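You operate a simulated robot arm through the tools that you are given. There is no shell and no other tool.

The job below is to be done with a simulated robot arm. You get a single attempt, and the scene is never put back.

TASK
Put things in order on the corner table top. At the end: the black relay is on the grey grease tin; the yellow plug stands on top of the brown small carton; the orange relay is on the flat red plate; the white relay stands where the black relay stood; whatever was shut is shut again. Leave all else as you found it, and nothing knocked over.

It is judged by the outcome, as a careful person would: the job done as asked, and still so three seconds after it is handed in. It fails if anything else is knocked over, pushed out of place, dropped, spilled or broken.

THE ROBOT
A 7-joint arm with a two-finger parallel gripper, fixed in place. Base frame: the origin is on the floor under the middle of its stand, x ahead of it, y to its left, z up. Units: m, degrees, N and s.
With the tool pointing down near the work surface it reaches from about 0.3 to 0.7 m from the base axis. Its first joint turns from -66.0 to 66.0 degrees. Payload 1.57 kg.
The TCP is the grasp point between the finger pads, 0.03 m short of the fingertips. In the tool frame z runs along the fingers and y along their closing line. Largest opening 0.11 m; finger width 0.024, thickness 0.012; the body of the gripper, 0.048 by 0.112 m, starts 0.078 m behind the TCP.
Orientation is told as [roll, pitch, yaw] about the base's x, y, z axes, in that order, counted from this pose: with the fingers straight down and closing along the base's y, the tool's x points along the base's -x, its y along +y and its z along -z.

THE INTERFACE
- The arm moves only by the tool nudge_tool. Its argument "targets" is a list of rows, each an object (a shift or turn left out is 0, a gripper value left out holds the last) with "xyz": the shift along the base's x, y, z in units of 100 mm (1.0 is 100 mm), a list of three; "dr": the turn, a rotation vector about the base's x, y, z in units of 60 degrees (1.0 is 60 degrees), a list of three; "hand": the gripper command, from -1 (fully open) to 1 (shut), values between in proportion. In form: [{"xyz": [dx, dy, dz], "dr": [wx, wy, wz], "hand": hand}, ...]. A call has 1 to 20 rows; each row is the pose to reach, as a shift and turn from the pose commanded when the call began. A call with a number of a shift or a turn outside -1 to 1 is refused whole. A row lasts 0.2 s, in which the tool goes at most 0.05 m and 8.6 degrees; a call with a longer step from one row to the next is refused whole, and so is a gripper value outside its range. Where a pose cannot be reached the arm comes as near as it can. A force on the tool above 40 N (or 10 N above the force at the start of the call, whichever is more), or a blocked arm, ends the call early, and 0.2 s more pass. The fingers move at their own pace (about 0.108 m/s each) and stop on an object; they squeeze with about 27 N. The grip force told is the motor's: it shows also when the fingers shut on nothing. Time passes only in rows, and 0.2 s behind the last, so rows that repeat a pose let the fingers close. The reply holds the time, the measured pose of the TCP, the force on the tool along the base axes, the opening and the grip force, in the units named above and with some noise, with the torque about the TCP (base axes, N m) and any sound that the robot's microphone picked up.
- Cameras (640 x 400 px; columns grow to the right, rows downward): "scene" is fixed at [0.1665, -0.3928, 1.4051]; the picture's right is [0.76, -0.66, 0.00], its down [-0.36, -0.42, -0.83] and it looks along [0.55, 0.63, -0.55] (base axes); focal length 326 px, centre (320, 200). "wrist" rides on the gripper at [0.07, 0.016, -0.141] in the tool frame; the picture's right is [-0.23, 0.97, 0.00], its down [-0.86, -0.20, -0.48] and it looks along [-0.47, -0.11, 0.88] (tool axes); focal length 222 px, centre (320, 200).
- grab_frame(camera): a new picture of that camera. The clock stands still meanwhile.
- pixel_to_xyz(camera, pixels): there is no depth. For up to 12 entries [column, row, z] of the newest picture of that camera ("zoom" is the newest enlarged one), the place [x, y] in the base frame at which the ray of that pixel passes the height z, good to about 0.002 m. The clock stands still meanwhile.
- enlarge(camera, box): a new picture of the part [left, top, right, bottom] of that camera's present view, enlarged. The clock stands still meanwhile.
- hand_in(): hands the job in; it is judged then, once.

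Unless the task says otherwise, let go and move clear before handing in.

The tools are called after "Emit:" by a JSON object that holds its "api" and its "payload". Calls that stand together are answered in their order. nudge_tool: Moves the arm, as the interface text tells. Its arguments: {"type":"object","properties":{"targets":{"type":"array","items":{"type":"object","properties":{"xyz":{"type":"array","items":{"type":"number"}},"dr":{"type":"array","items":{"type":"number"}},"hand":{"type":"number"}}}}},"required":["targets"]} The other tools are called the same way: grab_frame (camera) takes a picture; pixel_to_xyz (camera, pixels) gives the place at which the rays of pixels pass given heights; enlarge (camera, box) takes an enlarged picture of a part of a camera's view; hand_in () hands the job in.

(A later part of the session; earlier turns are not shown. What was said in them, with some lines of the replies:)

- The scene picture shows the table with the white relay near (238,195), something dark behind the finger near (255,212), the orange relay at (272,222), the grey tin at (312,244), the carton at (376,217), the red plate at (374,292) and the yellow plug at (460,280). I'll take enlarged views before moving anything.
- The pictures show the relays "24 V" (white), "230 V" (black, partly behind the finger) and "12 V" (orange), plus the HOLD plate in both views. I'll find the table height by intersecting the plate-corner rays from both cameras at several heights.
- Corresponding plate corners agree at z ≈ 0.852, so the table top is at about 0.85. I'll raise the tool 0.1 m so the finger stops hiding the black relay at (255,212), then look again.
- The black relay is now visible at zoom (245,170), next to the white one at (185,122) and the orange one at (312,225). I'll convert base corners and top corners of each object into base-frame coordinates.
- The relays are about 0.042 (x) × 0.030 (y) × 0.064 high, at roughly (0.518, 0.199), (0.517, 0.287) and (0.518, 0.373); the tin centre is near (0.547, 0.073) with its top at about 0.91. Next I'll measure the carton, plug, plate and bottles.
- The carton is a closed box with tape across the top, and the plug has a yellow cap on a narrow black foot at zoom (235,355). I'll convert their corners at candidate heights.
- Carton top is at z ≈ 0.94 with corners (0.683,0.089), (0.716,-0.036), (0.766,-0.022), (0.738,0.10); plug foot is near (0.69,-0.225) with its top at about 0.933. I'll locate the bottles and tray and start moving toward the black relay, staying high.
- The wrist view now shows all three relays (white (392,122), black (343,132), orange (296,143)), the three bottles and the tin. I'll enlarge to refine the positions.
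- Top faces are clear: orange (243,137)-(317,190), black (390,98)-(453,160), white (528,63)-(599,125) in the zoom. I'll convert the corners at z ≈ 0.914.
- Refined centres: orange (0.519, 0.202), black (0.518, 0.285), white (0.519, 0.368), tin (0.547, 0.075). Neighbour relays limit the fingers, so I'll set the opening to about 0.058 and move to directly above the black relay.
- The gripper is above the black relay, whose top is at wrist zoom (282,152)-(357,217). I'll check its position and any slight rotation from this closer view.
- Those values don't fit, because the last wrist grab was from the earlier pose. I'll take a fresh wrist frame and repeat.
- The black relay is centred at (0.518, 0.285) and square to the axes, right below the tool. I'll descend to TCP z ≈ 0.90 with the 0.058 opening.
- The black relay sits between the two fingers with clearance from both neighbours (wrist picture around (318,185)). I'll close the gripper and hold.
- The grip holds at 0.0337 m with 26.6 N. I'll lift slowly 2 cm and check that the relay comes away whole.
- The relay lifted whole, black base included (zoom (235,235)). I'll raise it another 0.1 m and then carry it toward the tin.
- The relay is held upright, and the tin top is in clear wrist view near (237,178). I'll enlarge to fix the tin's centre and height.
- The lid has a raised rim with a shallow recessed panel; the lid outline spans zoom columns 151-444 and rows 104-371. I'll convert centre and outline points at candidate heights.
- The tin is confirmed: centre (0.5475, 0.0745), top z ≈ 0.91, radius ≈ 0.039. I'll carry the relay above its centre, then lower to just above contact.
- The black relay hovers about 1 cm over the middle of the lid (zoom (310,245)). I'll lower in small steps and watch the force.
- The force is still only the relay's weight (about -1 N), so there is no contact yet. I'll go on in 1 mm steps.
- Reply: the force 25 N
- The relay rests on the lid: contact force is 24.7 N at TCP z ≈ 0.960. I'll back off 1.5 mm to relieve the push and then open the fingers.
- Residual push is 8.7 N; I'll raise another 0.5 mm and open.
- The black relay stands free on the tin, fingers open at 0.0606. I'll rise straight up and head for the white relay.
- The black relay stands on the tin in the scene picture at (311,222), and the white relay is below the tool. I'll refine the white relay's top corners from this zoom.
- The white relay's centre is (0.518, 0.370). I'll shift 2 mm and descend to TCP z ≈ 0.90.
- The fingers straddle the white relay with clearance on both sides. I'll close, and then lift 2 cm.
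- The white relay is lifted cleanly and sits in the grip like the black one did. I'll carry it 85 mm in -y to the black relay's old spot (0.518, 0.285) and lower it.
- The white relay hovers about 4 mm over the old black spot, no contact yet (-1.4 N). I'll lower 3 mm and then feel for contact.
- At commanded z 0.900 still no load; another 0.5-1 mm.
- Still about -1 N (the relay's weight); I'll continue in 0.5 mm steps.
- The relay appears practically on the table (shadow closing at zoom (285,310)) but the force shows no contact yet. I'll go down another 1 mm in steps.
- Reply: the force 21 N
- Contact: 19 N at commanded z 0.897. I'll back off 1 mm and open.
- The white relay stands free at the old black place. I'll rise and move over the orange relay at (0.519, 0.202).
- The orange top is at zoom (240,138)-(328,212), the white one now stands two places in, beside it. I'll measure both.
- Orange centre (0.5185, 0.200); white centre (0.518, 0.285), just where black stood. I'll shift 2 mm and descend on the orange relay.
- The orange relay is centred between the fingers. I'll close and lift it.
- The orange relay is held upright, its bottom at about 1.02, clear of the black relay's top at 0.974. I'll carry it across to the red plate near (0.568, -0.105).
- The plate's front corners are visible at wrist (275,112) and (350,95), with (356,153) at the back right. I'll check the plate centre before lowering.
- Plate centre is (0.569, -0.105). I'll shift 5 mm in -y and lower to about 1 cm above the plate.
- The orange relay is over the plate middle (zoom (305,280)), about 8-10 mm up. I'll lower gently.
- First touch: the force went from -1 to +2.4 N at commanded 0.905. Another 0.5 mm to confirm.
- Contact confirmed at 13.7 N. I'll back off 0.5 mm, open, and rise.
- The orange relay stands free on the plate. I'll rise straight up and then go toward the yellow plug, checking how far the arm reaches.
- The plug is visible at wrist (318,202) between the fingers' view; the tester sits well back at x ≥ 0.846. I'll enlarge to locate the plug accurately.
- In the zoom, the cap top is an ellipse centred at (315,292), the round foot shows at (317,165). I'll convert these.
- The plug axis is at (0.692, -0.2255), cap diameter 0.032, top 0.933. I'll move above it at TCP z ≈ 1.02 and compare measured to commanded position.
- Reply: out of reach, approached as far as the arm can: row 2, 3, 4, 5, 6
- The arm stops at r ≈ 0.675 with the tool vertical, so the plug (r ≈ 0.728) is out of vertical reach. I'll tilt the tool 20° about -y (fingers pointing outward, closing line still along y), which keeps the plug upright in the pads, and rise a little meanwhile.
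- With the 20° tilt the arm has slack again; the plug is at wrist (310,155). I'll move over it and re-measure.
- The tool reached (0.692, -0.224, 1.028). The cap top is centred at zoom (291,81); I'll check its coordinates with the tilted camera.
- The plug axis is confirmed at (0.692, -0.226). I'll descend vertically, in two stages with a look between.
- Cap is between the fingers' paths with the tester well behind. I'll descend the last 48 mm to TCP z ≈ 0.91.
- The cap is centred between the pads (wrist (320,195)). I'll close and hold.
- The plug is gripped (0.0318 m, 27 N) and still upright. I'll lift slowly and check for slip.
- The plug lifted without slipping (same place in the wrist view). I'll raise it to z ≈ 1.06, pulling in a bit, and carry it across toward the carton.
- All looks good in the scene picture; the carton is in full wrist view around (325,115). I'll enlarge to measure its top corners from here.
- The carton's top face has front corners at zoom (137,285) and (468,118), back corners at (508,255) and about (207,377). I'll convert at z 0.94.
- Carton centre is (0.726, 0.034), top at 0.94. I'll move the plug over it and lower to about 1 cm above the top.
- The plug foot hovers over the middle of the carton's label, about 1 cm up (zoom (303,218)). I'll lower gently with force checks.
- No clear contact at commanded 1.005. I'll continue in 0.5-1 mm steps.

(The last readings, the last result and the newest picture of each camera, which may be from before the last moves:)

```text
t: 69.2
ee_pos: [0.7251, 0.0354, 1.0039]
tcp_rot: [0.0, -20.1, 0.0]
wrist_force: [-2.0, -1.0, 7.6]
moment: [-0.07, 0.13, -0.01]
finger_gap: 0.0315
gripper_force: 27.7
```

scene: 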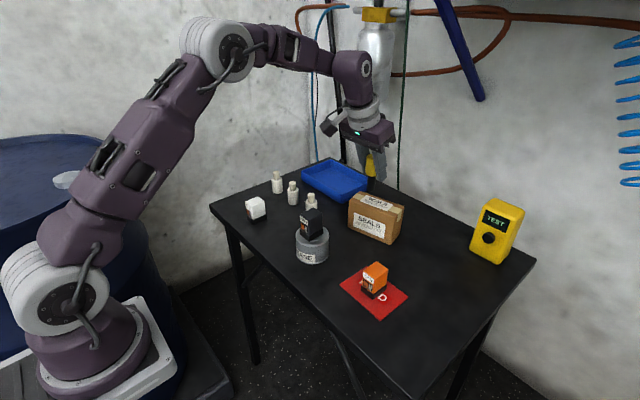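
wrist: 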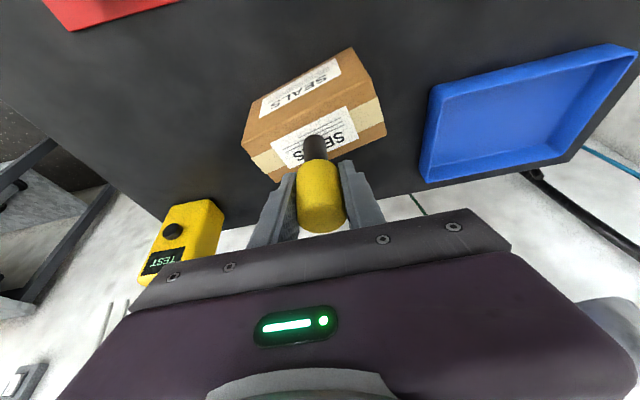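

Contact: 7.6 N at commanded 1.002, tool tilt unchanged at -20°. I'll ease 0.3 mm and open gradually.

Emit:
{"api": "nudge_tool", "payload": {"targets": [{"xyz": [0, 0, 0.003]}, {"xyz": [0, 0, 0.003], "hand": 0.36}, {"xyz": [0, 0, 0.003], "hand": 0.3}, {"xyz": [0, 0, 0.003], "hand": 0.1}, {"xyz": [0, 0, 0.003], "hand": -0.1}, {"xyz": [0, 0, 0.003], "hand": -0.1}]}}

Emit:
{"api": "grab_frame", "payload": {"camera": "wrist"}}

Emit:
{"api": "enlarge", "payload": {"camera": "scene", "box": [340, 160, 420, 250]}}

```text
t: 70.6
ee_pos: [0.7257, 0.0349, 1.0035]
tcp_rot: [0.0, -20.1, 0.1]
wrist_force: [-0.2, -0.2, -0.2]
moment: [0.0, 0.02, -0.01]
finger_gap: 0.0602
gripper_force: 0.0
```

```text
taken
```

wrist: 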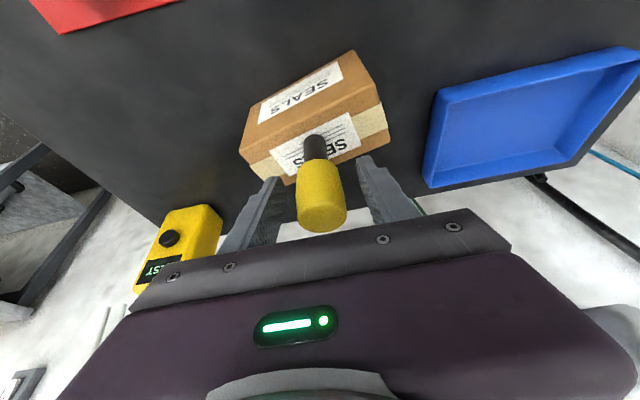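

```text
4.44 times, centred on (380, 205) of scene
```

zoom: 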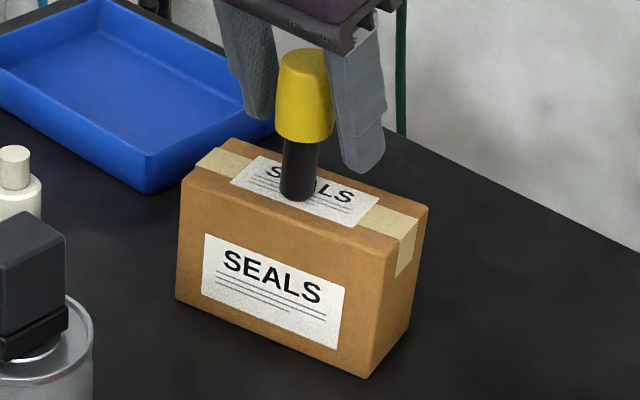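

The plug stands free and upright on the carton. I'll back out along the tool axis (up and slightly toward the base).

Emit:
{"api": "nudge_tool", "payload": {"targets": [{"xyz": [-0.05, 0, 0.14]}, {"xyz": [-0.12, 0, 0.33]}, {"xyz": [-0.24, 0, 0.66]}, {"xyz": [-0.34, 0, 0.94]}, {"xyz": [-0.34, 0, 0.94]}]}}

Emit:
{"api": "grab_frame", "payload": {"camera": "scene"}}

Emit:
{"api": "grab_frame", "payload": {"camera": "wrist"}}

```text
t: 71.8
ee_pos: [0.6895, 0.035, 1.0967]
tcp_rot: [0.1, -20.0, 0.0]
wrist_force: [-1.0, 0.2, -0.7]
moment: [0.04, 0.0, 0.04]
finger_gap: 0.0607
gripper_force: 0.0
```

```text
taken
```

scene: 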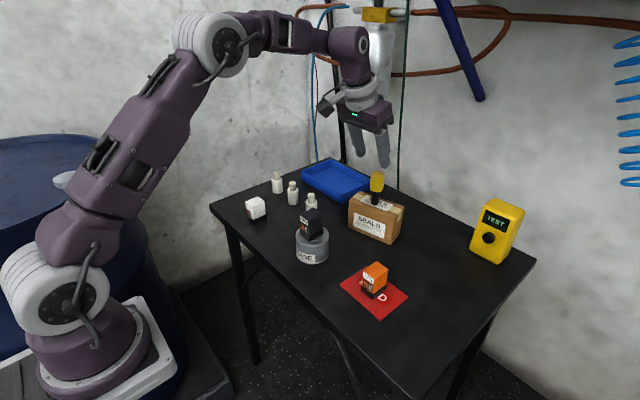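

```text
taken
```

wrist: 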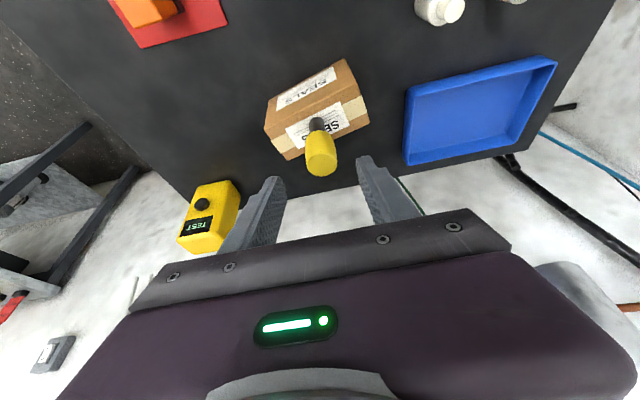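

The plug stands on the carton (scene (377,185)) and the fingers are above it. I'll move back and up, level the tool, and then inspect everything.

Emit:
{"api": "nudge_tool", "payload": {"targets": [{"xyz": [-0.25, 0, 0.2]}, {"xyz": [-0.5, 0, 0.4]}, {"xyz": [-0.75, 0, 0.6]}, {"xyz": [-1.0, 0, 0.8]}]}}

Emit:
{"api": "nudge_tool", "payload": {"targets": [{"xyz": [-0.25, 0.1, 0.1], "dr": [0, 0.085, 0]}, {"xyz": [-0.5, 0.2, 0.2], "dr": [0, 0.17, 0]}, {"xyz": [-0.75, 0.3, 0.3], "dr": [0, 0.255, 0]}, {"xyz": [-1.0, 0.3, 0.4], "dr": [0, 0.333, 0]}, {"xyz": [-1.0, 0.3, 0.4], "dr": [0, 0.333, 0]}]}}

Emit:
{"api": "nudge_tool", "payload": {"targets": [{"xyz": [-0.25, 0, 0.1]}, {"xyz": [-0.5, 0, 0.2]}, {"xyz": [-0.75, 0, 0.3]}, {"xyz": [-1.0, 0, 0.4]}, {"xyz": [-1.0, 0, 0.4]}]}}

Emit:
{"api": "grab_frame", "payload": {"camera": "scene"}}

Emit:
{"api": "enlarge", "payload": {"camera": "scene", "box": [225, 155, 345, 275]}}

Emit:
{"api": "enlarge", "payload": {"camera": "scene", "box": [330, 160, 530, 330]}}

```text
t: 72.8
ee_pos: [0.5903, 0.0359, 1.1774]
tcp_rot: [0.0, -20.1, 0.0]
wrist_force: [0.4, 0.9, 1.1]
moment: [-0.02, 0.0, -0.01]
finger_gap: 0.0604
gripper_force: 0.0
```

```text
t: 74.0
ee_pos: [0.4912, 0.0655, 1.216]
tcp_rot: [0.0, 0.0, 0.1]
wrist_force: [-0.8, 0.6, -0.4]
moment: [0.01, 0.0, 0.01]
finger_gap: 0.0604
gripper_force: 0.0
```

```text
t: 75.2
ee_pos: [0.391, 0.0651, 1.2568]
tcp_rot: [-0.1, 0.0, 0.0]
wrist_force: [-0.1, 0.1, 0.4]
moment: [0.0, 0.0, -0.03]
finger_gap: 0.0606
gripper_force: 0.0
```

```text
taken
```

scene: 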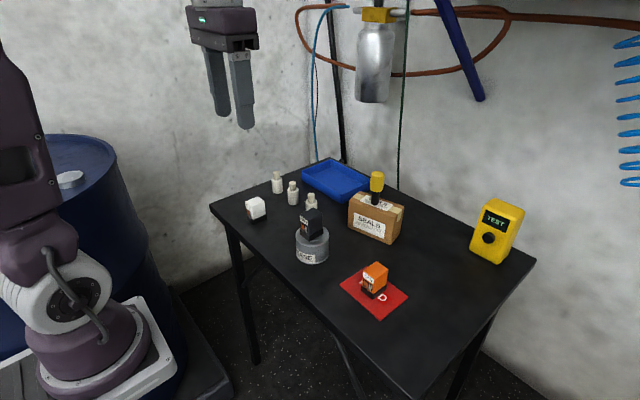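

```text
3.33 times, centred on (285, 215) of scene
```

zoom: 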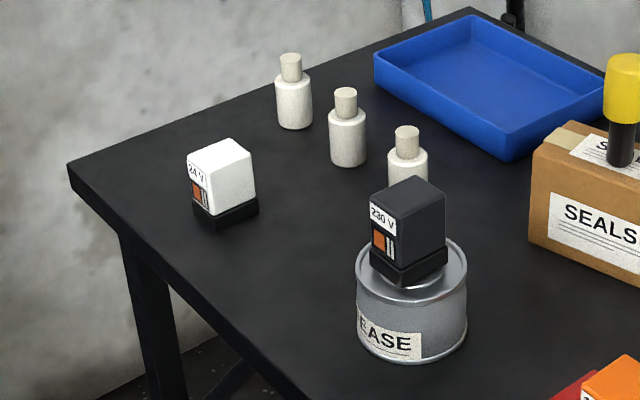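

```text
2.35 times, centred on (430, 245) of scene
```

zoom: 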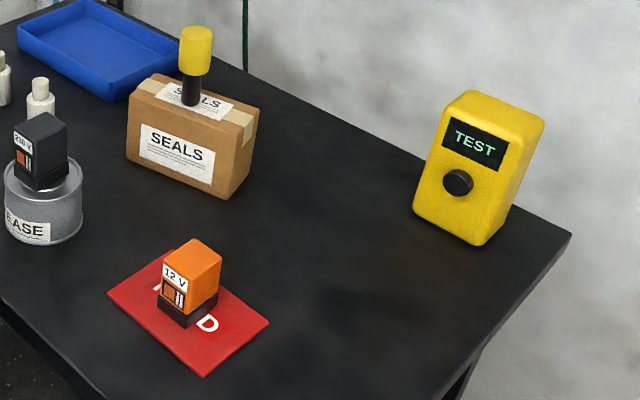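

The final pictures show the black relay standing on the grease tin, the white relay at black's old place and the orange relay in the middle of the red plate. The yellow plug is upright on the carton. The bottles, tray, tester, carton and tin have not moved, nothing was opened, and the gripper is empty and clear, so I'm handing in.

Emit:
{"api": "hand_in", "payload": {}}

```text
The job is handed in.
```

The job is done and handed in. In the last pictures before handing in, everything was standing where you asked:

- **Black relay:** on the grey grease tin, centred on the lid.
- **White relay:** where the black relay stood; measured within about 2 mm of that spot.
- **Orange relay:** in the middle of the flat red plate.
- **Yellow plug:** upright on top of the brown carton, near its centre.

I never opened anything, so whatever was shut stayed shut. The bottles, blue tray, tester, tin, carton and plate look unmoved, and nothing was knocked over. The gripper was empty and well clear of the table at the end.

The plug was too far out to reach with the gripper pointing straight down, so I picked it up and placed it with the gripper tilted 20°. The plug itself stayed vertical throughout.
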